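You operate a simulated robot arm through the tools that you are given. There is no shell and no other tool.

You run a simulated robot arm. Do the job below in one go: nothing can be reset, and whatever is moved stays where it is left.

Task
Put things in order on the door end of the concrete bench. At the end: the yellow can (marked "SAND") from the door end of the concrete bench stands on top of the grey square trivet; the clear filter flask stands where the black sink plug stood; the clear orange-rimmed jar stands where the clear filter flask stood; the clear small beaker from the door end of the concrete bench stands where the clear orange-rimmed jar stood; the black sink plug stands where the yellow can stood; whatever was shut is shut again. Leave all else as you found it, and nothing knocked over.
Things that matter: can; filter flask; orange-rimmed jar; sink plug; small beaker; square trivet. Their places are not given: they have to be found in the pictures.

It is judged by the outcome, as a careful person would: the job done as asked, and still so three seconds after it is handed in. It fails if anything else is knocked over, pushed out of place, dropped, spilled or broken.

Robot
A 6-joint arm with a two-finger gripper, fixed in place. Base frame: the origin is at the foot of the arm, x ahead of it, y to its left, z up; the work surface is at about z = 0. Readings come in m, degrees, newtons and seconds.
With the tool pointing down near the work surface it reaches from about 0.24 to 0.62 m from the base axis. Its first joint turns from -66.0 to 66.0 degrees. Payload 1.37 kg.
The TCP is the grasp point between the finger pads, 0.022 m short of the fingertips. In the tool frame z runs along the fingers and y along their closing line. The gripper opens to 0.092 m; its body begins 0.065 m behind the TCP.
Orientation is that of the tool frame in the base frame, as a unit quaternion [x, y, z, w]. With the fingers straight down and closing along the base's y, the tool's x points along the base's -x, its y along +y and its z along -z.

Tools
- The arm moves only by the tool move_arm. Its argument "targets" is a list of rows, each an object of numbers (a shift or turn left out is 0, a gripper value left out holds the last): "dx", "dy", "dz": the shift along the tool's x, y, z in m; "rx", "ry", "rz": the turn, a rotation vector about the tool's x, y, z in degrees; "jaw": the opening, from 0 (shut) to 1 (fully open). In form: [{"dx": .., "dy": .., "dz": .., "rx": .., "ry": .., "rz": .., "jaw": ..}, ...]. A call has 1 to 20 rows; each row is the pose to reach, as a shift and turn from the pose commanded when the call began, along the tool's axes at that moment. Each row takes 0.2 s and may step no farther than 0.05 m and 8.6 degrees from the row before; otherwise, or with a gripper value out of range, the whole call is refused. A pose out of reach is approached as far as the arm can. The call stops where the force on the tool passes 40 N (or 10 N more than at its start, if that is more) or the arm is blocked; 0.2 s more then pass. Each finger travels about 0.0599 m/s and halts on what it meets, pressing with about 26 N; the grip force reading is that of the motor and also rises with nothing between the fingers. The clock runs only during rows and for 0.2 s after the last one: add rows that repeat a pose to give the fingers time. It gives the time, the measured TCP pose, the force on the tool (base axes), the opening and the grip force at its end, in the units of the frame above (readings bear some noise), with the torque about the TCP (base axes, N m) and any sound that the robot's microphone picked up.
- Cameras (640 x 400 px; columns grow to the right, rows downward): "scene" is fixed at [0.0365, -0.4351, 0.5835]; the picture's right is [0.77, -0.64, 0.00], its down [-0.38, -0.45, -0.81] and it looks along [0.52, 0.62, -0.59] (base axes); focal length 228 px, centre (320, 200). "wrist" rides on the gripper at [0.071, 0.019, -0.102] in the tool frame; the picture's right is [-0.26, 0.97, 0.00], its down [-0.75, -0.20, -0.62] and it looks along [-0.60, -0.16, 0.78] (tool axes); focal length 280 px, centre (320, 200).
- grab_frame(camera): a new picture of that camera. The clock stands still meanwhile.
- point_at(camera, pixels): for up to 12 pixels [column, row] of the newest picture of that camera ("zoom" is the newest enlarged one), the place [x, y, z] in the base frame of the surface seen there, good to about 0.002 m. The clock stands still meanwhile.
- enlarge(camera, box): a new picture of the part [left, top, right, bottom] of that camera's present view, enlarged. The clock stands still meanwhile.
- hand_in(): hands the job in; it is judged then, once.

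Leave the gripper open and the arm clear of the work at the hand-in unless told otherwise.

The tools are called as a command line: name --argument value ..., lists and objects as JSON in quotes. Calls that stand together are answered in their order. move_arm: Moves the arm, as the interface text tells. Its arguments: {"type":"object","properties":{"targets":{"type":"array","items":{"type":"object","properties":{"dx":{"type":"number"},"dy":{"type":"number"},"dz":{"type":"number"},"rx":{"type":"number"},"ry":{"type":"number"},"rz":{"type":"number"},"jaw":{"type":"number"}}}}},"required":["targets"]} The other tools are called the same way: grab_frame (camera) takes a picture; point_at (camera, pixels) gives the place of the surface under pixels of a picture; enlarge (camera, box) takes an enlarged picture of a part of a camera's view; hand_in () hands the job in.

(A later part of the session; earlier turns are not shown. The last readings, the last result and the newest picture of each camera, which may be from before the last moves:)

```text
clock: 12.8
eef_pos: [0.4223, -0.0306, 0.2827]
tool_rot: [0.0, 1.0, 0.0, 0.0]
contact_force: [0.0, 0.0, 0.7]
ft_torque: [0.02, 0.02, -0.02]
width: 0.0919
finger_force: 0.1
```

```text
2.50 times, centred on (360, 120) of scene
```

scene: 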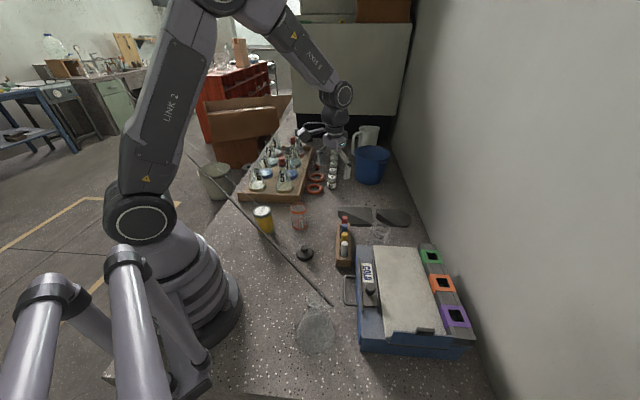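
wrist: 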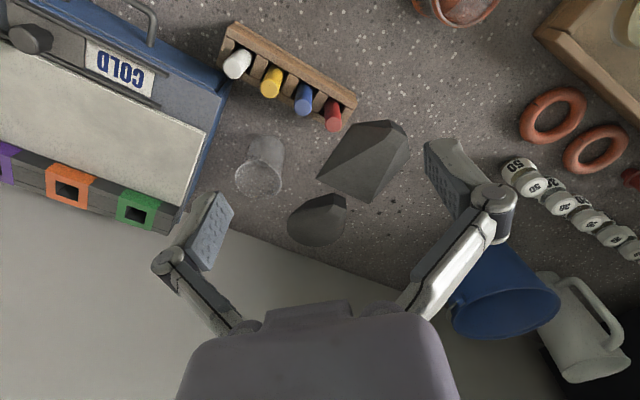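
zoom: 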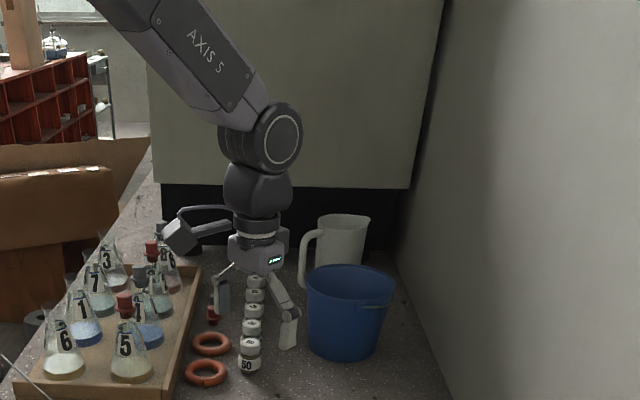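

My gripper carries a small camera block on a bracket toward the base side, about 0.02 m half-size. I'll now move above the can at (0.279,0.161), z≈0.20 with the jaw open, and look before going down.

move_arm --targets '[{"dx": 0.02, "dy": 0.028, "dz": 0.0, "jaw": 1}, {"dx": 0.041, "dy": 0.056, "dz": 0.01}, {"dx": 0.062, "dy": 0.084, "dz": 0.02}, {"dx": 0.083, "dy": 0.112, "dz": 0.035}, {"dx": 0.104, "dy": 0.14, "dz": 0.05}, {"dx": 0.125, "dy": 0.168, "dz": 0.065}, {"dx": 0.1425, "dy": 0.1915, "dz": 0.08}, {"dx": 0.1425, "dy": 0.1915, "dz": 0.082}]'

grab_frame --camera "wrist"

grab_frame --camera "scene"

```text
clock: 14.6
eef_pos: [0.2756, 0.1603, 0.1997]
tool_rot: [0.0, 1.0, -0.001, 0.001]
contact_force: [-0.1, 0.2, 0.3]
ft_torque: [-0.01, 0.0, -0.03]
width: 0.0918
finger_force: 0.1
```

```text
taken
```

wrist: 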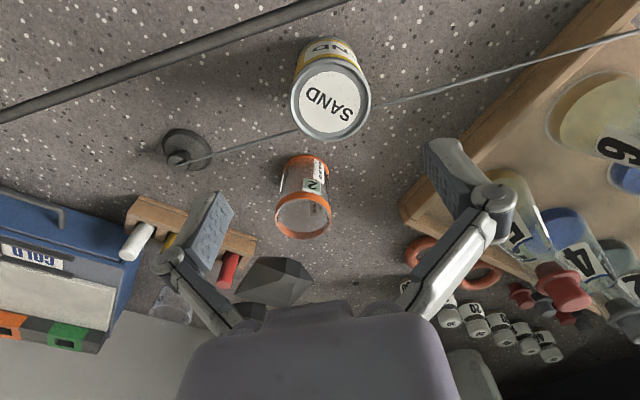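

```text
taken
```

scene: 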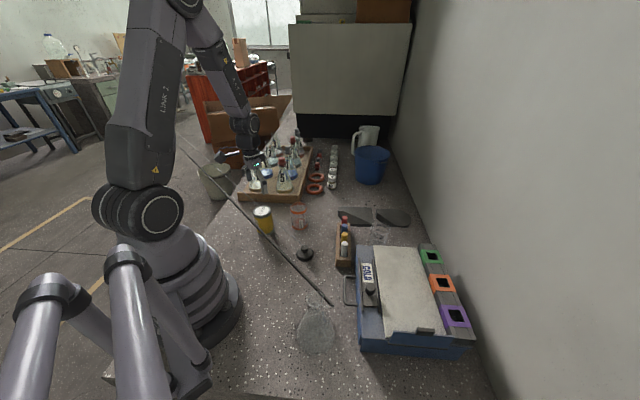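

The can's lid is centred near (332,97). I'll measure the lid outline, the jar's rim, the plug and the nearby tray corner from here.

point_at --camera "wrist" --pixels '[[332, 97], [294, 97], [368, 100], [332, 60], [332, 133], [404, 207], [420, 225], [440, 190], [500, 110], [560, 60], [640, 0], [302, 238]]'

enlarge --camera "wrist" --box '[255, 140, 355, 250]'

point_at --camera "zoom" --pixels '[[230, 205], [417, 225], [320, 180], [330, 358], [375, 60], [250, 70], [415, 100], [330, 52], [235, 260], [412, 270], [275, 345], [380, 345]]'

```text
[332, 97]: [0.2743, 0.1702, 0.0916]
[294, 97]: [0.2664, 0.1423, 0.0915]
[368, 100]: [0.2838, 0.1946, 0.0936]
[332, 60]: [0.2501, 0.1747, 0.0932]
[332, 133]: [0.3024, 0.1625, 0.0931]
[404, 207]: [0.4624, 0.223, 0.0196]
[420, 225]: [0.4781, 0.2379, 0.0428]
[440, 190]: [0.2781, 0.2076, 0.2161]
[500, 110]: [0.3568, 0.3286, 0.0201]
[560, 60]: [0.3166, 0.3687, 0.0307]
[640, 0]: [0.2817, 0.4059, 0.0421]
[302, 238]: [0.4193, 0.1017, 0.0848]
```

```text
3.64 times, centred on (305, 195) of wrist
```

zoom: 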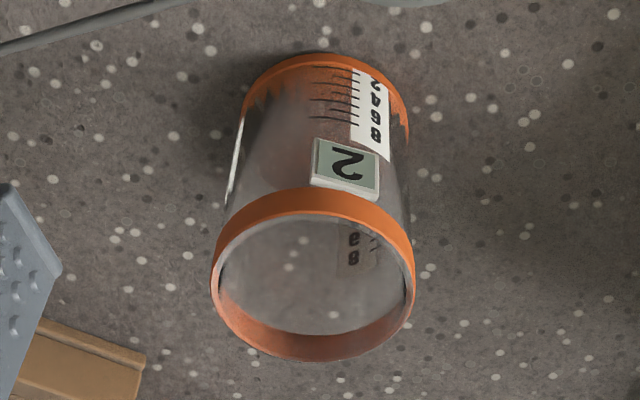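

```text
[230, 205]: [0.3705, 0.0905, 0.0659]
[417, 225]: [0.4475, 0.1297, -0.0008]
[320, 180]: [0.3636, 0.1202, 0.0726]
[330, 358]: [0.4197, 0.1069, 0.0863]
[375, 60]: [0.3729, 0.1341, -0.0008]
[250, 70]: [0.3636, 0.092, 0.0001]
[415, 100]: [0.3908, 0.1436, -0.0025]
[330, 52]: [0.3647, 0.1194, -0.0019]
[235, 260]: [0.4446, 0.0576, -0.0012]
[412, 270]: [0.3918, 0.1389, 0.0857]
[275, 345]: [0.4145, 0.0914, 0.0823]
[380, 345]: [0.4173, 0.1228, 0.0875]
```

The two cameras disagree by a few millimetres on the can's centre (scene 0.279,0.161; wrist 0.275,0.169). I'll re-measure in enlarged views of both.

enlarge --camera "wrist" --box '[280, 30, 380, 150]'

point_at --camera "zoom" --pixels '[[320, 200], [200, 220], [440, 220], [320, 100], [320, 340], [230, 300], [420, 300], [230, 130], [420, 130], [320, 240], [280, 220], [380, 220]]'

enlarge --camera "scene" --box '[243, 195, 283, 245]'

point_at --camera "zoom" --pixels '[[320, 100], [280, 110], [360, 100], [320, 70], [320, 130], [250, 115], [390, 100], [320, 50], [320, 150], [300, 250], [350, 300], [330, 380]]'

```text
3.33 times, centred on (330, 90) of wrist
```

zoom: 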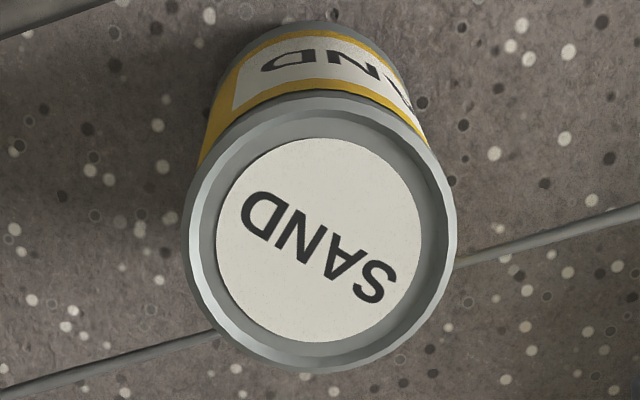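

```text
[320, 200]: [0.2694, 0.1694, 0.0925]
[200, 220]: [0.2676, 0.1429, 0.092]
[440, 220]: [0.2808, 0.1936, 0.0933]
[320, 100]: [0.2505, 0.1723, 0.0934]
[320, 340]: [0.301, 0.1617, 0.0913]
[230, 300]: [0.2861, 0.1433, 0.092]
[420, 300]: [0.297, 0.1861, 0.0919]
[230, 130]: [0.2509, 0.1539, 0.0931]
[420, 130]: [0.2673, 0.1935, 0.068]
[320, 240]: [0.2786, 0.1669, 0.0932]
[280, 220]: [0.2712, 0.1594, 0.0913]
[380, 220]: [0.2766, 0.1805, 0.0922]
```

```text
8.00 times, centred on (263, 220) of scene
```

zoom: 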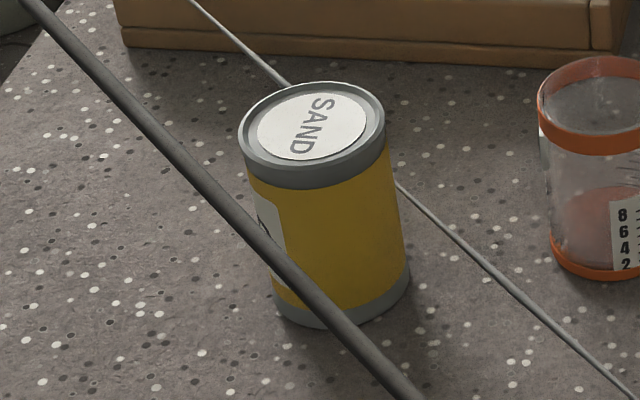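

```text
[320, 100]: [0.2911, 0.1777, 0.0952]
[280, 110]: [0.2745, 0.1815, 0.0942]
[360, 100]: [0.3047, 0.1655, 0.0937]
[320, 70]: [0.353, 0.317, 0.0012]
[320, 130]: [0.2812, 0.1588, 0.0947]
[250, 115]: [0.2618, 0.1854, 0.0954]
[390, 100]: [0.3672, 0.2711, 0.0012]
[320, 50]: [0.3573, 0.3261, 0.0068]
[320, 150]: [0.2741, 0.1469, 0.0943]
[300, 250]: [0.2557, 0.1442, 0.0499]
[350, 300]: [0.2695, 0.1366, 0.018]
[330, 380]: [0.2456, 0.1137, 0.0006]
```

Averaging both cameras puts the can centre at about (0.279,0.166). I'll shift there, then go straight down to z≈0.055 with the jaw open, keeping clear of the hose (x≈0.216, z 0.124) and the chain (x≈0.313).

move_arm --targets '[{"dx": -0.0025, "dy": 0.0055, "dz": 0.01, "jaw": 1}, {"dx": -0.0025, "dy": 0.0055, "dz": 0.035}, {"dx": -0.0025, "dy": 0.0055, "dz": 0.06}, {"dx": -0.0025, "dy": 0.0055, "dz": 0.085}, {"dx": -0.0025, "dy": 0.0055, "dz": 0.1}, {"dx": -0.0025, "dy": 0.0055, "dz": 0.1}]'

grab_frame --camera "wrist"

enlarge --camera "scene" --box '[200, 140, 340, 250]'

```text
clock: 16.0
eef_pos: [0.2804, 0.167, 0.0979]
tool_rot: [0.0, 1.0, 0.0, 0.001]
contact_force: [0.0, -0.5, -0.4]
ft_torque: [0.0, 0.01, 0.0]
width: 0.0919
finger_force: 0.1
```

```text
taken
```

wrist: 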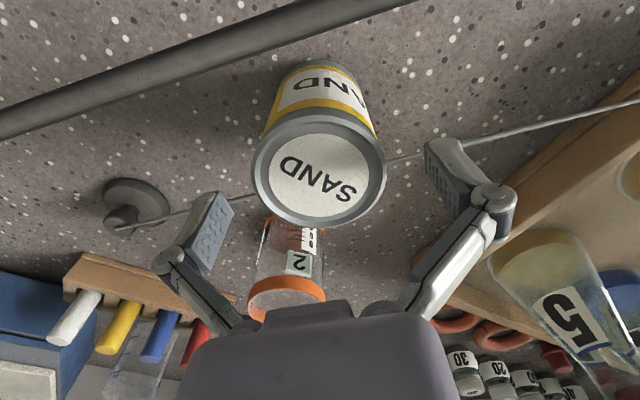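

```text
3.64 times, centred on (270, 195) of scene
```

zoom: 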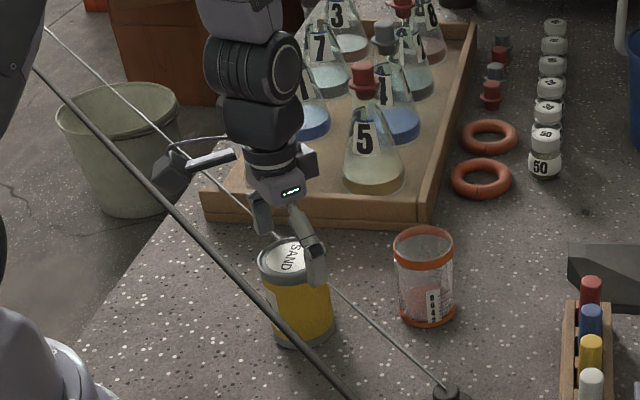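

The can sits centred between the fingers, with a slight offset of a few millimetres toward the base. I'll shift 3 mm, go down to z≈0.055, then close the jaw with time to settle.

move_arm --targets '[{"dx": 0.003, "dy": 0.001, "dz": 0.012, "jaw": 1}, {"dx": 0.003, "dy": 0.001, "dz": 0.028}, {"dx": 0.003, "dy": 0.001, "dz": 0.042}, {"dx": 0.003, "dy": 0.001, "dz": 0.042}]'

grab_frame --camera "wrist"

```text
clock: 17.0
eef_pos: [0.2794, 0.1672, 0.0568]
tool_rot: [0.0, 1.0, 0.0, 0.001]
contact_force: [0.4, 0.8, -0.3]
ft_torque: [-0.02, 0.02, -0.05]
width: 0.0918
finger_force: 0.0
```

```text
taken
```

wrist: 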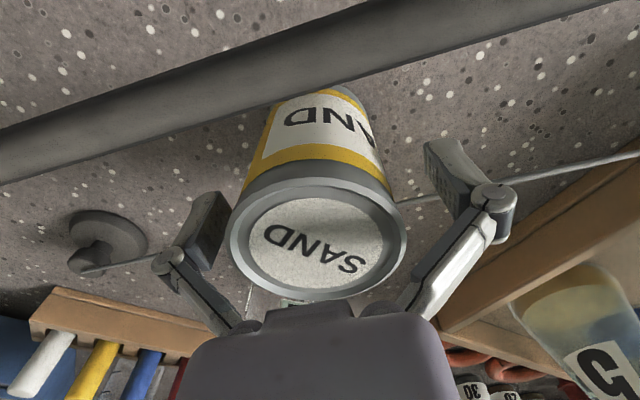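

The can stands between the pads with no contact. I'll close the jaw now and hold for the grip to build.

move_arm --targets '[{"jaw": 0.75}, {"jaw": 0.6}, {"jaw": 0.5}, {"jaw": 0.5}, {"jaw": 0.5}, {"jaw": 0.5}]'

```text
clock: 18.4
eef_pos: [0.2787, 0.1688, 0.0567]
tool_rot: [-0.001, 1.0, 0.0, 0.0]
contact_force: [-2.0, -12.4, 29.5]
ft_torque: [-0.04, 0.11, 0.01]
width: 0.0664
finger_force: 25.9
```

The jaw stopped at 0.066 with an upward force of 29.5 N, more than I expected. I'll look before doing anything else.

grab_frame --camera "wrist"

enlarge --camera "scene" --box '[200, 140, 340, 250]'

```text
taken
```

wrist: 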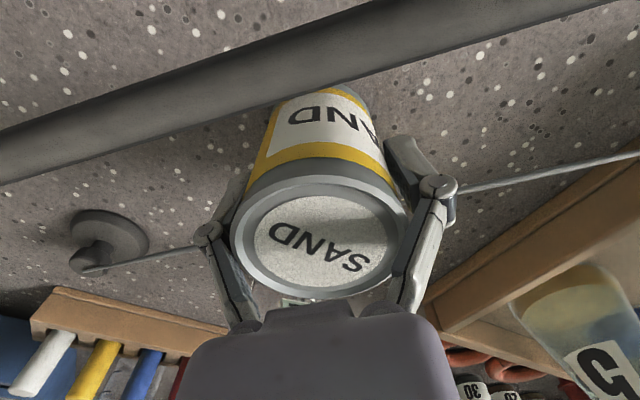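

```text
3.64 times, centred on (270, 195) of scene
```

zoom: 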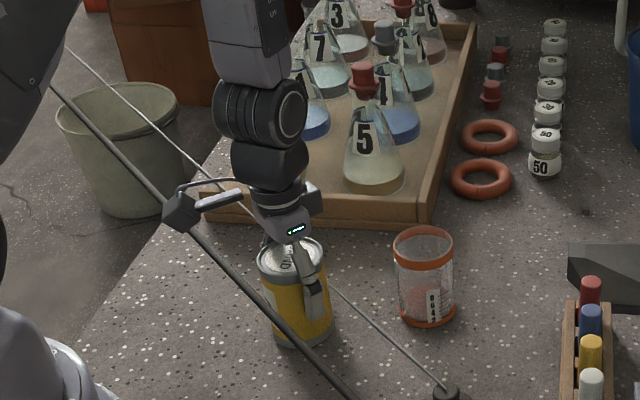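

The fingers look properly set on the can's sides, and the force probably comes from the finger linkage pressing down as it closes. I'll lift slowly by a few millimetres and check force and width.

move_arm --targets '[{"dz": -0.003, "jaw": 0.5}, {"dz": -0.006}, {"dz": -0.01}]'

grab_frame --camera "wrist"

enlarge --camera "scene" --box '[200, 140, 340, 250]'

```text
clock: 19.2
eef_pos: [0.2767, 0.17, 0.0648]
tool_rot: [-0.001, 1.0, 0.001, 0.0]
contact_force: [-0.4, -0.7, -4.0]
ft_torque: [-0.01, -0.01, -0.01]
width: 0.0616
finger_force: 26.2
```

```text
taken
```

wrist: 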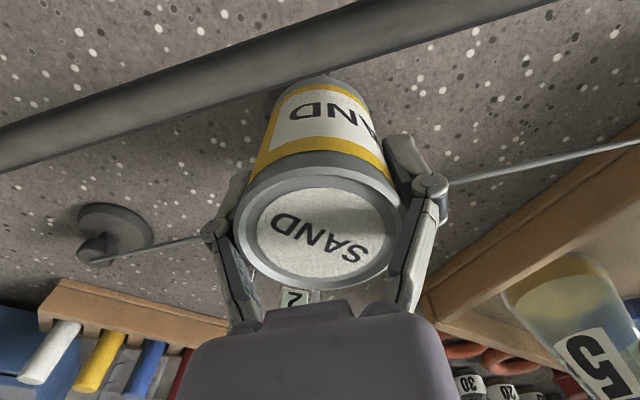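

```text
3.64 times, centred on (270, 195) of scene
```

zoom: 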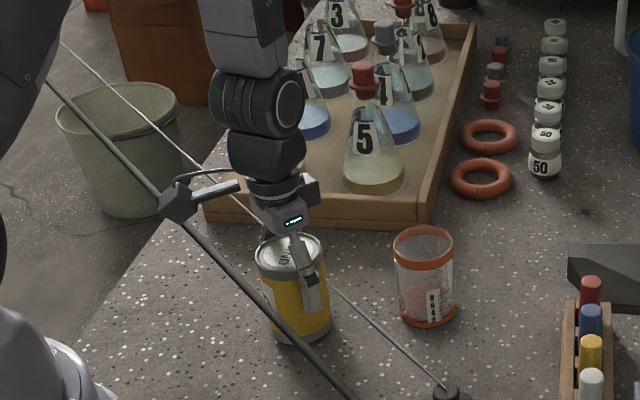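

The can is lifted, with about 4 N of weight, width 0.0616, and upright. I'll measure where the lid centre is relative to the tool so I can place it accurately.

point_at --camera "wrist" --pixels '[[316, 232], [258, 235], [374, 228], [316, 195], [316, 275], [290, 210], [345, 250], [300, 250]]'

point_at --camera "zoom" --pixels '[[270, 250], [265, 262], [285, 243], [262, 245], [280, 300], [290, 320], [275, 330], [300, 340]]'

```text
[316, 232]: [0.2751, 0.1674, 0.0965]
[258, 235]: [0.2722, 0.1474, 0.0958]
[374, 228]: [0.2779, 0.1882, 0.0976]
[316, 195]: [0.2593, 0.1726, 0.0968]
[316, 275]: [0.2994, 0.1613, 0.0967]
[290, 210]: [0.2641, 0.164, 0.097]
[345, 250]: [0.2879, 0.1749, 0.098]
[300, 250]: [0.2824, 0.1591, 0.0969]
```

```text
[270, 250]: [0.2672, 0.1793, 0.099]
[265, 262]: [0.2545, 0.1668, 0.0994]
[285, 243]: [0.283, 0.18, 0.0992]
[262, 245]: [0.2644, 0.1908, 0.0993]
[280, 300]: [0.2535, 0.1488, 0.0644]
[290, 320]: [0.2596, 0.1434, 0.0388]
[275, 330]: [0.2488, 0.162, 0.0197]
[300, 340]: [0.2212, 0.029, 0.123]
```

The lid centre is within about 3 mm of the tool axis and the can's bottom is about 0.060 below the TCP. I'll lift straight up to z≈0.20, then carry it over the jar and rack to above the trivet.

move_arm --targets '[{"dz": -0.02, "jaw": 0.5}, {"dz": -0.045}, {"dz": -0.075}, {"dz": -0.105}, {"dz": -0.13}, {"dz": -0.14}, {"dx": -0.015, "dy": -0.009, "dz": -0.14}, {"dx": -0.04, "dy": -0.023, "dz": -0.14}, {"dx": -0.075, "dy": -0.043, "dz": -0.14}, {"dx": -0.11, "dy": -0.063, "dz": -0.14}, {"dx": -0.145, "dy": -0.082, "dz": -0.14}, {"dx": -0.18, "dy": -0.102, "dz": -0.14}, {"dx": -0.215, "dy": -0.122, "dz": -0.14}, {"dx": -0.25, "dy": -0.142, "dz": -0.14}, {"dx": -0.28, "dy": -0.159, "dz": -0.14}, {"dx": -0.3, "dy": -0.17, "dz": -0.14}, {"dx": -0.312, "dy": -0.177, "dz": -0.14}, {"dx": -0.312, "dy": -0.177, "dz": -0.14}]'

grab_frame --camera "wrist"

grab_frame --camera "scene"

```text
clock: 23.0
eef_pos: [0.5867, -0.0115, 0.2061]
tool_rot: [0.0, 1.0, 0.001, 0.0]
contact_force: [-0.1, -0.3, -4.1]
ft_torque: [-0.01, 0.01, -0.02]
width: 0.0617
finger_force: 26.0
```

```text
taken
```

wrist: 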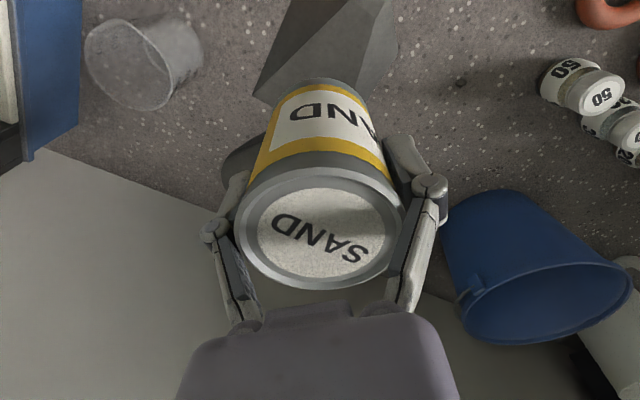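

```text
taken
```

scene: 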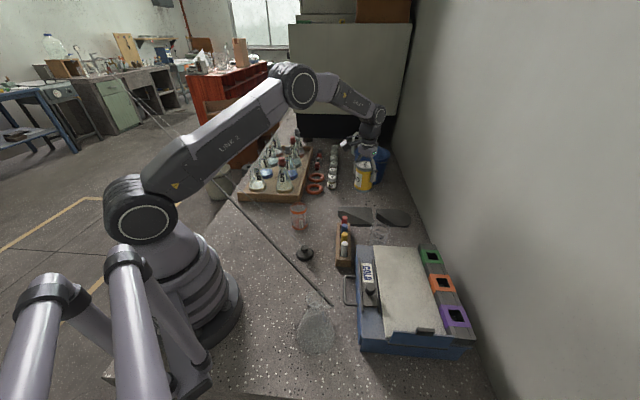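

The can is held upright above the trivet, with the TCP at (0.587,-0.012,0.206). I'll check the lid's place before lowering.

point_at --camera "wrist" --pixels '[[318, 234], [258, 235], [376, 230], [318, 195], [318, 276], [290, 210], [345, 250], [300, 250]]'

```text
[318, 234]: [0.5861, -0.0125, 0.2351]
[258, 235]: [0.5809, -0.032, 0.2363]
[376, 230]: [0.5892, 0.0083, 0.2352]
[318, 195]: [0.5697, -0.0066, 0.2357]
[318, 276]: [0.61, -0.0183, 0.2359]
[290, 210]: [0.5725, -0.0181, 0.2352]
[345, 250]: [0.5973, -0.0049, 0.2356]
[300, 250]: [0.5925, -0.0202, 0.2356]
```

The lid centre is at (0.5865,-0.012) and the bottom about 0.063 under the TCP. I'll nudge by (+1.5, +2.5) mm and lower to about 8 mm above the plate.

move_arm --targets '[{"dx": -0.0015, "dy": 0.0025, "dz": 0.02, "jaw": 0.5}, {"dx": -0.0015, "dy": 0.0025, "dz": 0.045}, {"dx": -0.0015, "dy": 0.0025, "dz": 0.07}, {"dx": -0.0015, "dy": 0.0025, "dz": 0.095}, {"dx": -0.0015, "dy": 0.0025, "dz": 0.11}, {"dx": -0.0015, "dy": 0.0025, "dz": 0.115}, {"dx": -0.0015, "dy": 0.0025, "dz": 0.115}]'

grab_frame --camera "wrist"

enlarge --camera "scene" --box '[300, 130, 440, 250]'

```text
clock: 24.6
eef_pos: [0.591, -0.0093, 0.0912]
tool_rot: [0.0, 1.0, 0.0, 0.0]
contact_force: [0.5, -0.5, -3.8]
ft_torque: [0.01, -0.04, 0.01]
width: 0.0614
finger_force: 25.8
```

```text
taken
```

wrist: 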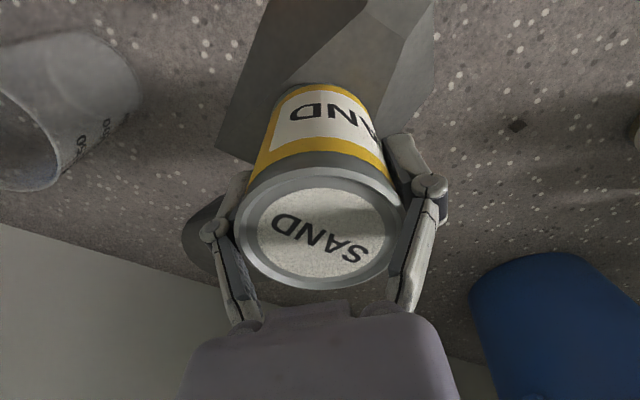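

```text
3.33 times, centred on (370, 190) of scene
```

zoom: 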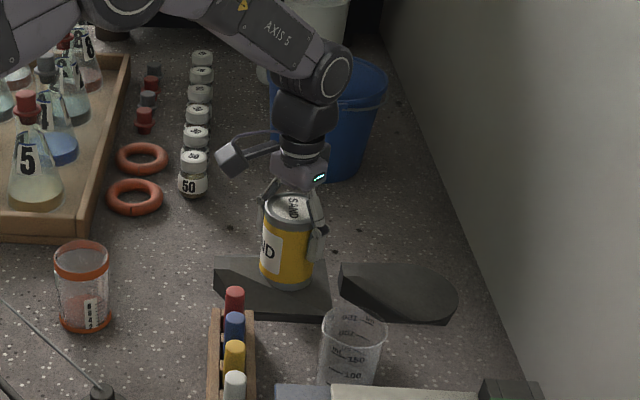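

The can hangs over the plate centre. I'll lower in small steps until a light contact shows.

move_arm --targets '[{"dx": 0.0015, "dz": 0.003, "jaw": 0.5}, {"dx": 0.0015, "dz": 0.006}, {"dx": 0.0015, "dz": 0.008}]'

```text
clock: 25.4
eef_pos: [0.5883, -0.0078, 0.0843]
tool_rot: [0.0, 1.0, -0.001, 0.0]
contact_force: [0.1, -0.5, -4.4]
ft_torque: [0.04, 0.03, -0.01]
width: 0.0618
finger_force: 26.0
```

move_arm --targets '[{"dz": 0.001, "jaw": 0.5}, {"dz": 0.002}]'

```text
clock: 26.0
eef_pos: [0.589, -0.0087, 0.0824]
tool_rot: [-0.001, 1.0, 0.001, 0.0]
contact_force: [-0.9, 0.0, -1.7]
ft_torque: [0.05, 0.02, 0.0]
width: 0.0614
finger_force: 26.3
```

The weight reading fell from -4.1 to -1.7 N, so the can is touching the plate at about z=0.082. One millimetre more, and then I'll release gently.

move_arm --targets '[{"dz": 0.001, "jaw": 0.5}]'

```text
clock: 26.4
eef_pos: [0.5916, -0.007, 0.0815]
tool_rot: [0.0, 1.0, 0.0, 0.001]
contact_force: [-5.6, -1.9, 10.3]
ft_torque: [0.08, 0.34, 0.07]
width: 0.0613
finger_force: 26.7
```

The can is seated with 10 N of push-down. I'll back off 1 mm and open the jaw slowly.

move_arm --targets '[{"dz": -0.001, "jaw": 0.66}, {"dz": -0.001, "jaw": 0.72}, {"dz": -0.001, "jaw": 0.8}, {"dz": -0.001, "jaw": 0.9}, {"dz": -0.001, "jaw": 1}, {"dz": -0.001, "jaw": 1}]'

grab_frame --camera "wrist"

enlarge --camera "scene" --box '[300, 130, 440, 250]'

```text
clock: 27.8
eef_pos: [0.5909, -0.0071, 0.0811]
tool_rot: [0.001, 1.0, 0.0, -0.001]
contact_force: [0.1, -0.1, -0.6]
ft_torque: [-0.03, 0.01, -0.02]
width: 0.0919
finger_force: 0.1
```

```text
taken
```

wrist: 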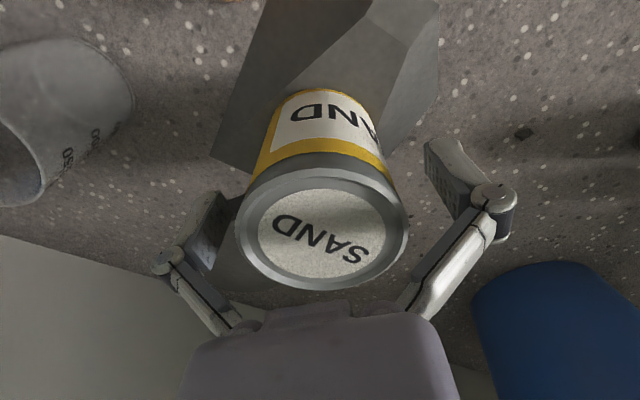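

```text
3.33 times, centred on (370, 190) of scene
```

zoom: 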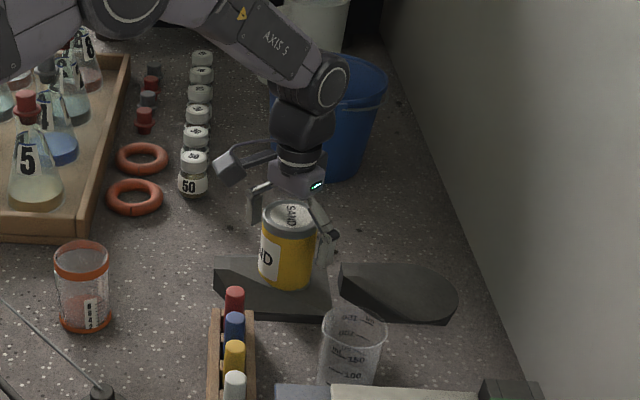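

The can is released and standing. I'll rise straight up, then check it from above.

move_arm --targets '[{"dz": -0.015, "jaw": 1}, {"dz": -0.04}, {"dz": -0.075}, {"dz": -0.11}, {"dz": -0.13}, {"dx": 0.03, "dz": -0.14}, {"dx": 0.07, "dz": -0.15}, {"dx": 0.11, "dz": -0.15}, {"dx": 0.14, "dz": -0.15}]'

grab_frame --camera "wrist"

enlarge --camera "scene" --box '[310, 160, 430, 250]'

```text
clock: 29.8
eef_pos: [0.4493, -0.0076, 0.2338]
tool_rot: [0.0, 1.0, 0.0, 0.0]
contact_force: [-0.1, -0.4, 0.3]
ft_torque: [0.01, -0.04, 0.01]
width: 0.0916
finger_force: 0.1
```

```text
taken
```

wrist: 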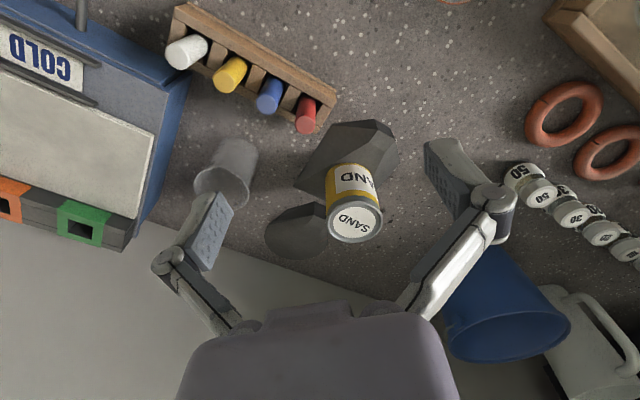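

```text
4.44 times, centred on (370, 205) of scene
```

zoom: 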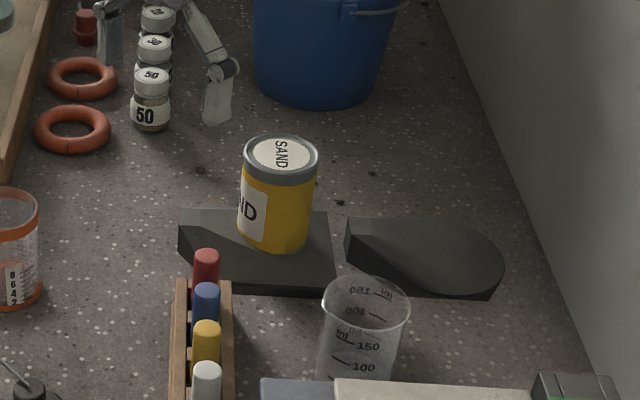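

The can stands on the trivet. I'll verify the lid's height and level, and re-measure the trivet corners.

point_at --camera "zoom" --pixels '[[280, 153], [255, 155], [305, 155], [280, 142], [280, 168], [270, 240]]'

point_at --camera "wrist" --pixels '[[356, 220], [335, 222], [376, 216], [356, 206], [358, 237], [299, 185]]'

```text
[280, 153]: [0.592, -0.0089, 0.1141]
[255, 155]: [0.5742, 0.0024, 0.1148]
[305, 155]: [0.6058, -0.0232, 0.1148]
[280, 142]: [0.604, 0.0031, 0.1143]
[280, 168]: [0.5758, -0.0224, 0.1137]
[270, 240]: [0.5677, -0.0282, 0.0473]
```

```text
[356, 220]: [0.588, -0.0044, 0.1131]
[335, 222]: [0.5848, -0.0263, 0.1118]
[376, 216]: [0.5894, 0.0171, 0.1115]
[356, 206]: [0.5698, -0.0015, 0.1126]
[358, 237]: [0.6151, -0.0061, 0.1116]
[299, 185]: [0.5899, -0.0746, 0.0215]
```

The can is level with its lid at z 0.114, so it sits flat on the 0.02 plate. Next is the plug: I'll move above (0.320,-0.021) at z≈0.17, turning the tool so the fingers close along x, clear of the chain that leaves toward +y.

move_arm --targets '[{"dx": 0.02, "dy": -0.002, "rz": -8, "jaw": 1}, {"dx": 0.04, "dy": -0.004, "rz": -16}, {"dx": 0.06, "dy": -0.006, "rz": -24}, {"dx": 0.08, "dy": -0.008, "rz": -32}, {"dx": 0.1, "dy": -0.01, "rz": -40}, {"dx": 0.12, "dy": -0.013, "rz": -48}, {"dx": 0.13, "dy": -0.0135, "rz": -56, "dz": 0.005}, {"dx": 0.13, "dy": -0.0135, "rz": -64, "dz": 0.02}, {"dx": 0.13, "dy": -0.0135, "rz": -72, "dz": 0.035}, {"dx": 0.13, "dy": -0.0135, "rz": -80, "dz": 0.05}, {"dx": 0.13, "dy": -0.0135, "rz": -88, "dz": 0.06}, {"dx": 0.13, "dy": -0.0135, "rz": -90, "dz": 0.064}, {"dx": 0.13, "dy": -0.0135, "rz": -90, "dz": 0.064}]'

grab_frame --camera "wrist"

grab_frame --camera "scene"

```text
clock: 32.6
eef_pos: [0.3198, -0.0207, 0.1682]
tool_rot: [0.707, -0.707, 0.0, -0.001]
contact_force: [0.2, -0.1, -0.4]
ft_torque: [0.03, -0.02, -0.02]
width: 0.0921
finger_force: 0.1
```

```text
taken
```

wrist: 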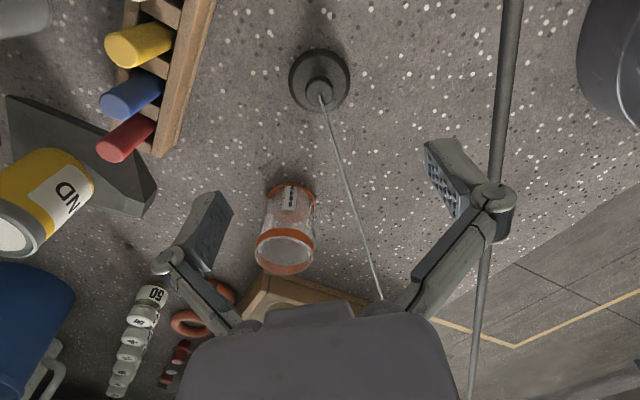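

```text
taken
```

scene: 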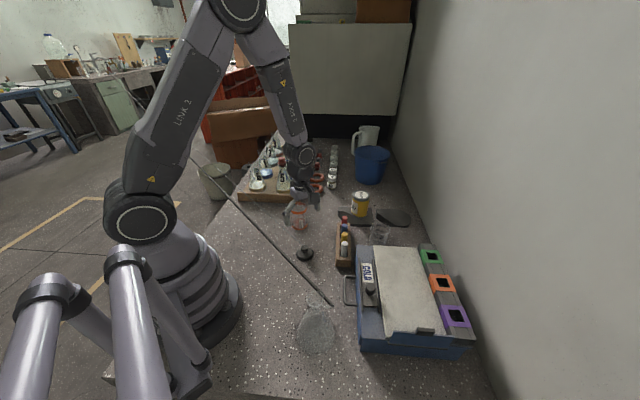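

The plug is at (320,85), its chain running toward +y. I'll measure the plug's knob and base, and the jar's outline, from this side.

enlarge --camera "wrist" --box '[270, 30, 370, 130]'

point_at --camera "wrist" --pixels '[[319, 90], [309, 95], [331, 95], [319, 80], [291, 78], [349, 78], [320, 51], [320, 110], [302, 85], [336, 85], [319, 103], [325, 110]]'

enlarge --camera "wrist" --box '[240, 170, 340, 285]'

```text
4.00 times, centred on (320, 80) of wrist
```

zoom: 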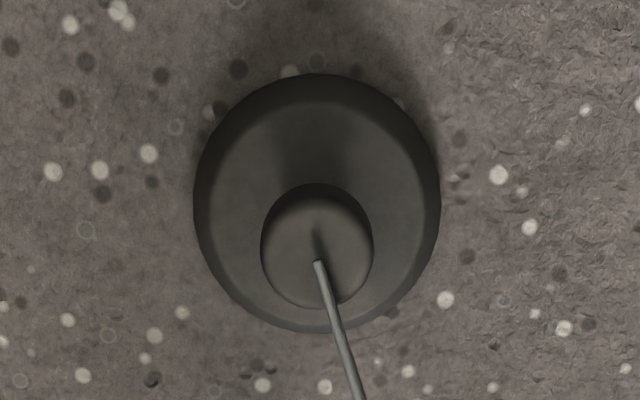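

```text
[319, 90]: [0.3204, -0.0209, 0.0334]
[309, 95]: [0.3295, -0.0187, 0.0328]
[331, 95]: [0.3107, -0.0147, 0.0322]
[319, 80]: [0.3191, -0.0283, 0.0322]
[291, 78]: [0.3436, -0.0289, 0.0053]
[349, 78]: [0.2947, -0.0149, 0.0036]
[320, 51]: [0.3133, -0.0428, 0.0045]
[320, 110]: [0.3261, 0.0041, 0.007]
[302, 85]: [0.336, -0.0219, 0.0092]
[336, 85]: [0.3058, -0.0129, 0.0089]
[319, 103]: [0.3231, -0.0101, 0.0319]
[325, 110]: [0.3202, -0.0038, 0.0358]
```

```text
3.48 times, centred on (290, 228) of wrist
```

zoom: 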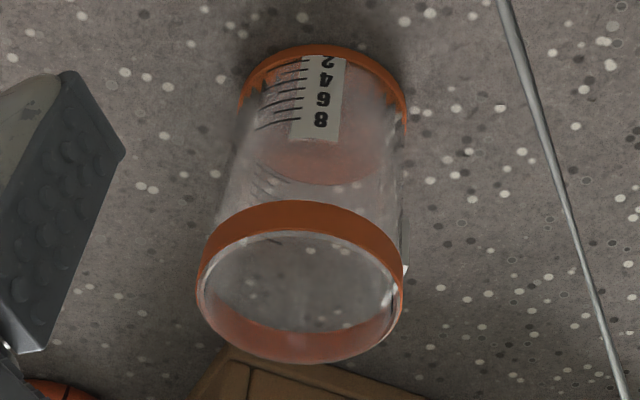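

The plug centre is (0.3197,-0.0205), its knob about 23 mm wide with top z≈0.035, right under the TCP. I'll half-close the jaw and go down to z≈0.040 with the tips just above the plug's base.

move_arm --targets '[{"dz": 0.03, "jaw": 0.65}, {"dz": 0.06}, {"dz": 0.09}, {"dz": 0.11}, {"dz": 0.122}, {"dz": 0.128}, {"dz": 0.128}]'

grab_frame --camera "wrist"

```text
clock: 34.2
eef_pos: [0.3212, -0.0202, 0.0383]
tool_rot: [-0.707, 0.707, 0.0, 0.0]
contact_force: [-0.4, 0.1, 0.0]
ft_torque: [0.0, 0.0, 0.02]
width: 0.0598
finger_force: 0.0
```

```text
taken
```

wrist: 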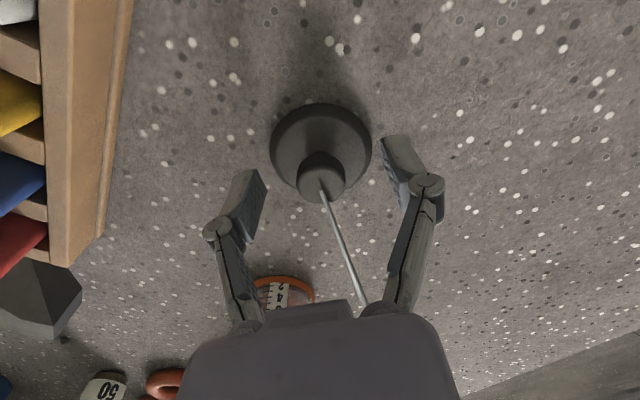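

The knob at (321,178) is centred between the pads. I'll close onto it.

move_arm --targets '[{"jaw": 0.4}, {"jaw": 0.25}, {"jaw": 0.15}, {"jaw": 0.1}, {"jaw": 0.1}, {"jaw": 0.1}]'

grab_frame --camera "wrist"

```text
clock: 35.6
eef_pos: [0.3201, -0.0211, 0.0394]
tool_rot: [0.708, -0.707, -0.001, 0.001]
contact_force: [1.1, 0.2, 1.9]
ft_torque: [0.01, -0.03, -0.03]
width: 0.0222
finger_force: 25.7
```

```text
taken
```

wrist: 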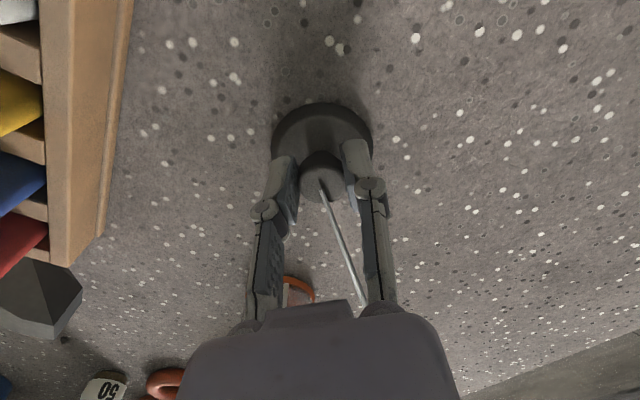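

The knob is gripped at 0.022 width. I'll lift 2 cm slowly and watch the force in case the chain pulls.

move_arm --targets '[{"dz": -0.005, "jaw": 0.1}, {"dz": -0.012}, {"dz": -0.02}, {"dz": -0.02}]'

enlarge --camera "scene" --box '[210, 140, 370, 280]'

```text
clock: 36.6
eef_pos: [0.3182, -0.0207, 0.0595]
tool_rot: [0.707, -0.707, 0.0, -0.001]
contact_force: [1.1, 1.1, -0.6]
ft_torque: [0.0, -0.04, 0.02]
width: 0.0222
finger_force: 26.0
```

```text
2.86 times, centred on (290, 210) of scene
```

zoom: 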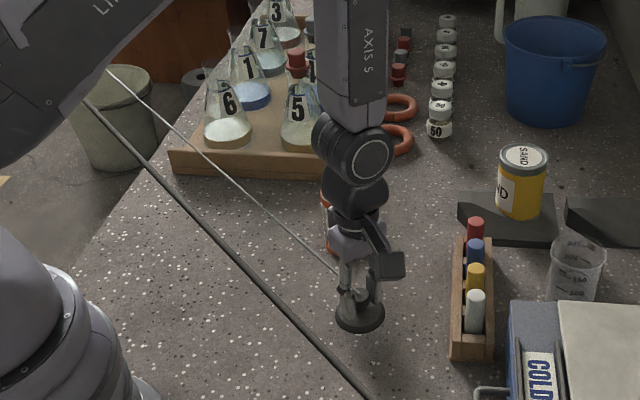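

The plug is up and the chain follows without pulling. I'll raise it to about z=0.095 and carry it to the can's old place (0.278,0.167).

move_arm --targets '[{"dz": -0.02, "jaw": 0.1}, {"dz": -0.035}, {"dx": -0.015, "dy": 0.003, "dz": -0.035}, {"dx": -0.04, "dy": 0.009, "dz": -0.035}, {"dx": -0.07, "dy": 0.015, "dz": -0.035}, {"dx": -0.1, "dy": 0.022, "dz": -0.035}, {"dx": -0.13, "dy": 0.028, "dz": -0.035}, {"dx": -0.158, "dy": 0.034, "dz": -0.035}, {"dx": -0.178, "dy": 0.0385, "dz": -0.035}, {"dx": -0.188, "dy": 0.0405, "dz": -0.035}, {"dx": -0.188, "dy": 0.0405, "dz": -0.035}]'

grab_frame --camera "wrist"

enlarge --camera "scene" --box '[180, 120, 340, 280]'

```text
clock: 39.0
eef_pos: [0.2792, 0.1671, 0.0938]
tool_rot: [-0.706, 0.708, 0.0, -0.001]
contact_force: [0.1, 0.4, -0.3]
ft_torque: [0.02, 0.01, -0.02]
width: 0.022
finger_force: 26.1
```

```text
taken
```

wrist: 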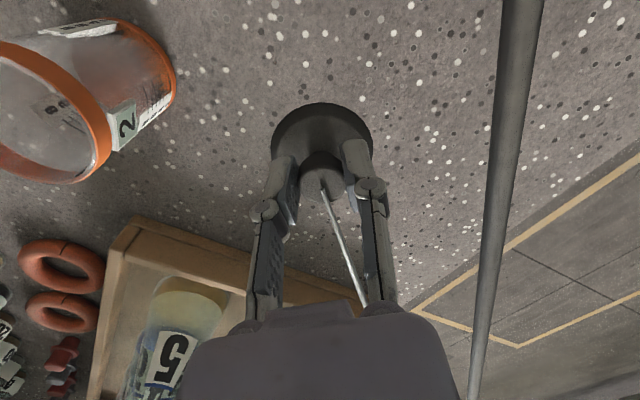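

```text
2.50 times, centred on (260, 200) of scene
```

zoom: 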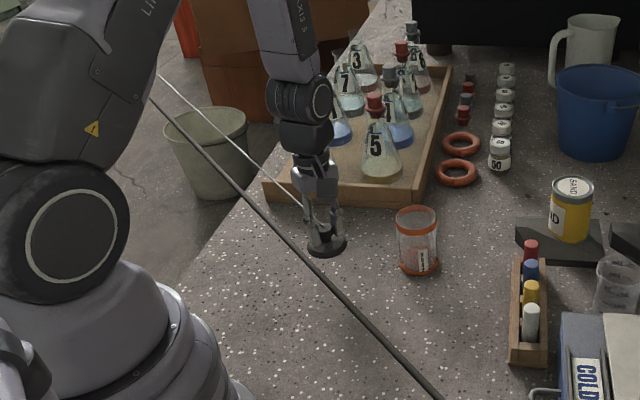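

The plug hangs right above the can's old place. I'll lower it to just above the bench and then touch down in small steps.

move_arm --targets '[{"dz": 0.015, "jaw": 0.1}, {"dz": 0.03}, {"dz": 0.043}, {"dz": 0.05}, {"dz": 0.052}, {"dz": 0.052}]'

```text
clock: 40.4
eef_pos: [0.2801, 0.166, 0.0432]
tool_rot: [-0.707, 0.707, 0.0, 0.0]
contact_force: [-0.6, 0.3, -0.5]
ft_torque: [0.0, 0.0, -0.01]
width: 0.0219
finger_force: 26.3
```

move_arm --targets '[{"dz": 0.0015, "jaw": 0.1}, {"dz": 0.003}]'

```text
clock: 41.0
eef_pos: [0.2789, 0.1659, 0.0411]
tool_rot: [0.707, -0.707, 0.0, 0.0]
contact_force: [0.0, -0.6, -0.4]
ft_torque: [-0.01, 0.0, -0.01]
width: 0.022
finger_force: 25.9
```

At z=0.041 there's no contact yet, so I'll take two more small steps.

move_arm --targets '[{"dz": 0.001, "jaw": 0.1}, {"dz": 0.002}]'

```text
clock: 41.6
eef_pos: [0.2803, 0.1671, 0.038]
tool_rot: [-0.707, 0.707, 0.0, 0.0]
contact_force: [-0.4, -0.2, -0.2]
ft_torque: [0.03, -0.02, 0.0]
width: 0.0219
finger_force: 25.5
```

move_arm --targets '[{"dz": 0.001, "jaw": 0.1}]'

```text
clock: 42.0
eef_pos: [0.28, 0.1665, 0.038]
tool_rot: [0.707, -0.707, 0.001, 0.0]
contact_force: [-2.0, -4.0, 36.8]
ft_torque: [-0.03, 0.08, -0.02]
width: 0.0224
finger_force: 25.1
```

It's firmly on the bench (36.8 N). I'll back off 1 mm to ease the push, then open the jaw.

move_arm --targets '[{"dz": -0.001, "jaw": 0.2}, {"dz": -0.001, "jaw": 0.3}, {"dz": -0.001, "jaw": 0.45}, {"dz": -0.001, "jaw": 0.6}, {"dz": -0.001, "jaw": 0.65}, {"dz": -0.001, "jaw": 0.65}]'

grab_frame --camera "wrist"

```text
clock: 43.4
eef_pos: [0.2798, 0.1668, 0.0371]
tool_rot: [-0.707, 0.707, 0.0, -0.001]
contact_force: [0.3, 0.4, 0.2]
ft_torque: [0.0, 0.0, 0.01]
width: 0.0596
finger_force: 0.0
```

```text
taken
```

wrist: 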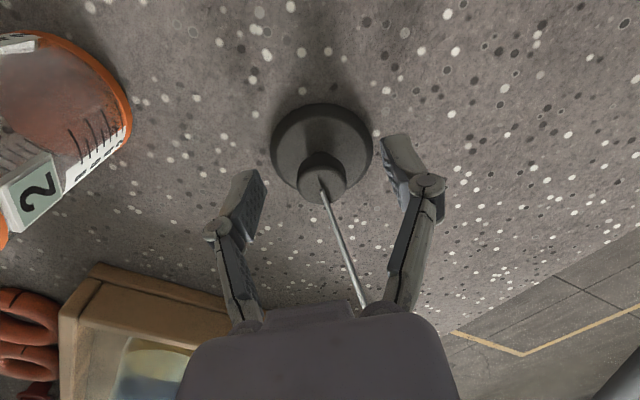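

The plug stands at (0.280,0.167). I'll rise clear and travel toward the flask, turning the tool back so the fingers close along y, and look from above.

move_arm --targets '[{"dz": -0.01, "jaw": 0.65}, {"dz": -0.03, "jaw": 0.8}, {"dz": -0.065, "jaw": 1}, {"dz": -0.105}, {"dz": -0.145}, {"dz": -0.18}, {"dz": -0.21, "dy": -0.02, "rz": 8}, {"dz": -0.24, "dy": -0.03, "dx": 0.03, "rz": 16}, {"dz": -0.25, "dy": -0.03, "dx": 0.07, "rz": 24}, {"dz": -0.25, "dy": -0.03, "dx": 0.11, "rz": 32}, {"dz": -0.25, "dy": -0.03, "dx": 0.15, "rz": 40}, {"dz": -0.25, "dy": -0.03, "dx": 0.19, "rz": 48}, {"dz": -0.25, "dy": -0.02, "dx": 0.23, "rz": 56}, {"dz": -0.25, "dy": -0.01, "dx": 0.27, "rz": 64}, {"dz": -0.25, "dy": 0.01, "dx": 0.3, "rz": 72}, {"dz": -0.25, "dy": 0.03, "dx": 0.33, "rz": 80}, {"dz": -0.25, "dy": 0.045, "dx": 0.36, "rz": 88}, {"dz": -0.25, "dy": 0.05, "dx": 0.375, "rz": 90}, {"dz": -0.25, "dy": 0.05, "dx": 0.375, "rz": 90}]'

grab_frame --camera "wrist"

grab_frame --camera "scene"

```text
clock: 47.4
eef_pos: [0.2296, -0.209, 0.2857]
tool_rot: [0.0, 1.0, 0.0, -0.001]
contact_force: [0.3, 0.9, 0.1]
ft_torque: [0.02, 0.0, 0.01]
width: 0.0923
finger_force: 0.0
```

```text
taken
```

wrist: 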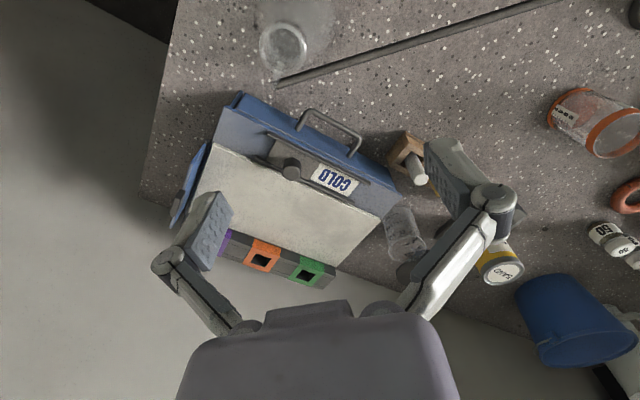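

```text
taken
```

scene: 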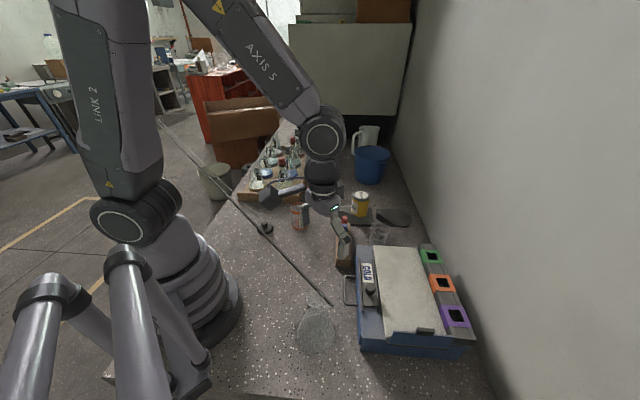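

The flask's mouth is at about (283,50), its hose end at (280,82). I'll zoom in on it in both cameras and measure the neck.

enlarge --camera "wrist" --box '[235, 0, 355, 100]'

point_at --camera "zoom" --pixels '[[130, 210], [150, 270], [200, 330], [260, 350], [320, 330], [382, 270], [370, 210], [330, 165], [255, 115], [190, 140], [240, 400], [230, 380]]'

enlarge --camera "scene" --box '[285, 290, 355, 360]'

point_at --camera "zoom" --pixels '[[230, 100], [240, 60], [250, 140], [300, 170], [340, 150], [355, 100], [270, 40], [340, 60], [300, 110], [250, 190], [350, 190], [300, 220]]'

```text
4.00 times, centred on (295, 50) of wrist
```

zoom: 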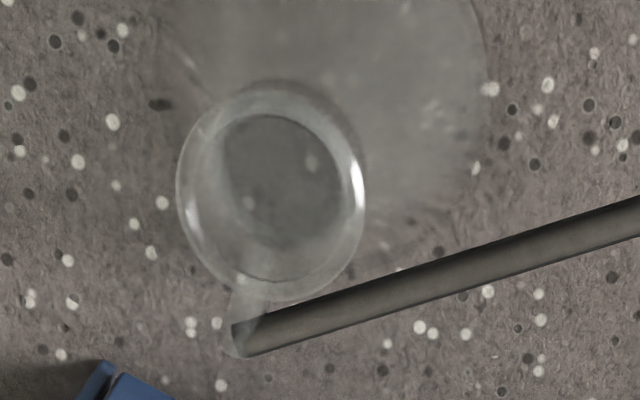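

```text
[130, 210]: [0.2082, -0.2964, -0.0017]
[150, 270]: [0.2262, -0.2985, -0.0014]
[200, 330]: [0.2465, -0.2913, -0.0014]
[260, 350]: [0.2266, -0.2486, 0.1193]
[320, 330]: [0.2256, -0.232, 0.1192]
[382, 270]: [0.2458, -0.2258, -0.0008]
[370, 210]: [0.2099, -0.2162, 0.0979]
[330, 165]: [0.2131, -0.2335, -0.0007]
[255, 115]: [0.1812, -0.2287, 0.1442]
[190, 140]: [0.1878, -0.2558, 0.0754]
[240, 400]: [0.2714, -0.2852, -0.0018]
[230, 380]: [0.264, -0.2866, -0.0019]
```

```text
5.71 times, centred on (320, 325) of scene
```

zoom: 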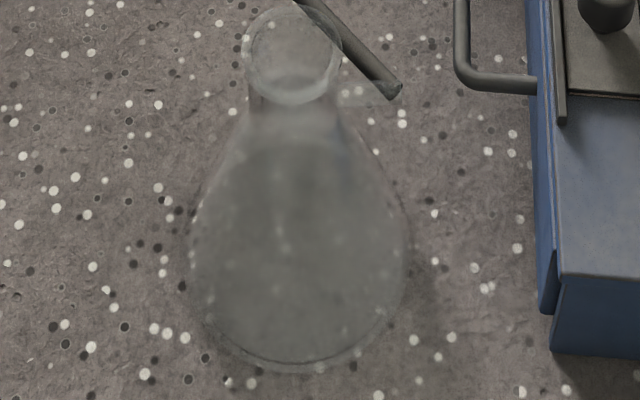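

```text
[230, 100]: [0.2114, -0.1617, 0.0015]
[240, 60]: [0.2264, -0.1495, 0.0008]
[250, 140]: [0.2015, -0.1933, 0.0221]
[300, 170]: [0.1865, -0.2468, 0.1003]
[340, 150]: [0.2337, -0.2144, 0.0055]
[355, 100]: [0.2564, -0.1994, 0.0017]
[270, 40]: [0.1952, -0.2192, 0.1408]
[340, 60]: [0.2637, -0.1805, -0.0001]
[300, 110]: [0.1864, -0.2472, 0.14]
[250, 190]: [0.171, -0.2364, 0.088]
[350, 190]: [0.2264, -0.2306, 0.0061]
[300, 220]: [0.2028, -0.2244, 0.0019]
```

I'll take more points right on the bright glass rim in a fresh wrist zoom.

enlarge --camera "wrist" --box '[235, 0, 355, 100]'

point_at --camera "zoom" --pixels '[[356, 190], [184, 200], [250, 100], [290, 290], [350, 225], [195, 235], [225, 280], [330, 130], [210, 130], [270, 285], [340, 250], [310, 110]]'

point_at --camera "zoom" --pixels '[[238, 290], [230, 310], [245, 300], [262, 300], [240, 330], [235, 352], [480, 60], [440, 170], [150, 100], [255, 265], [300, 200], [360, 140]]'

```text
4.00 times, centred on (295, 50) of wrist
```

zoom: 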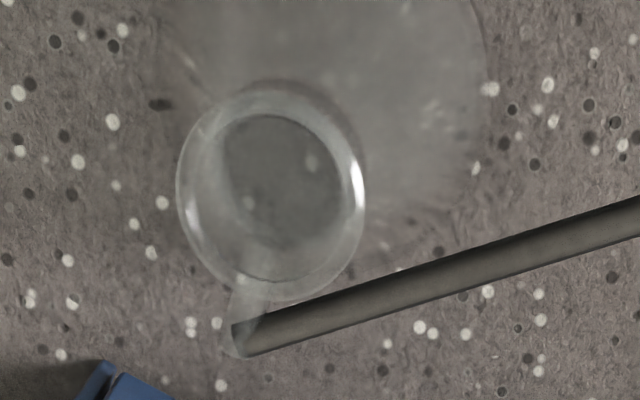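

```text
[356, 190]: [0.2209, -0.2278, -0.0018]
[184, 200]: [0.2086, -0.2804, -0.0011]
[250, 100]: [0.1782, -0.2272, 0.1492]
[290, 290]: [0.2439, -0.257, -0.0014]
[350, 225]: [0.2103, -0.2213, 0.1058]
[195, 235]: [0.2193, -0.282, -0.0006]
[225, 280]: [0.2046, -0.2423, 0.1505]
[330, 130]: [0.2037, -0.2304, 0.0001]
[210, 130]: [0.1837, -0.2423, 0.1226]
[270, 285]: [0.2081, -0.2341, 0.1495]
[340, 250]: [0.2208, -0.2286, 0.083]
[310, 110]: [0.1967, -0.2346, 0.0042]
```

```text
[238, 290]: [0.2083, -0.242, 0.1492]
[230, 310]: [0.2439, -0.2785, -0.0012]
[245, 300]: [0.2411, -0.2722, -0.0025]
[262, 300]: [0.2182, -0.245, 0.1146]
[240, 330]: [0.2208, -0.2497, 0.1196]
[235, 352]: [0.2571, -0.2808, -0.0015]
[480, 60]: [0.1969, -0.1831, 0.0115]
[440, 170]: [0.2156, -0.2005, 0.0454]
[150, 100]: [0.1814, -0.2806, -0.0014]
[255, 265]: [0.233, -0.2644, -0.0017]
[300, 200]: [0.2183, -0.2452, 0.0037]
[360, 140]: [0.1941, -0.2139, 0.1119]
```

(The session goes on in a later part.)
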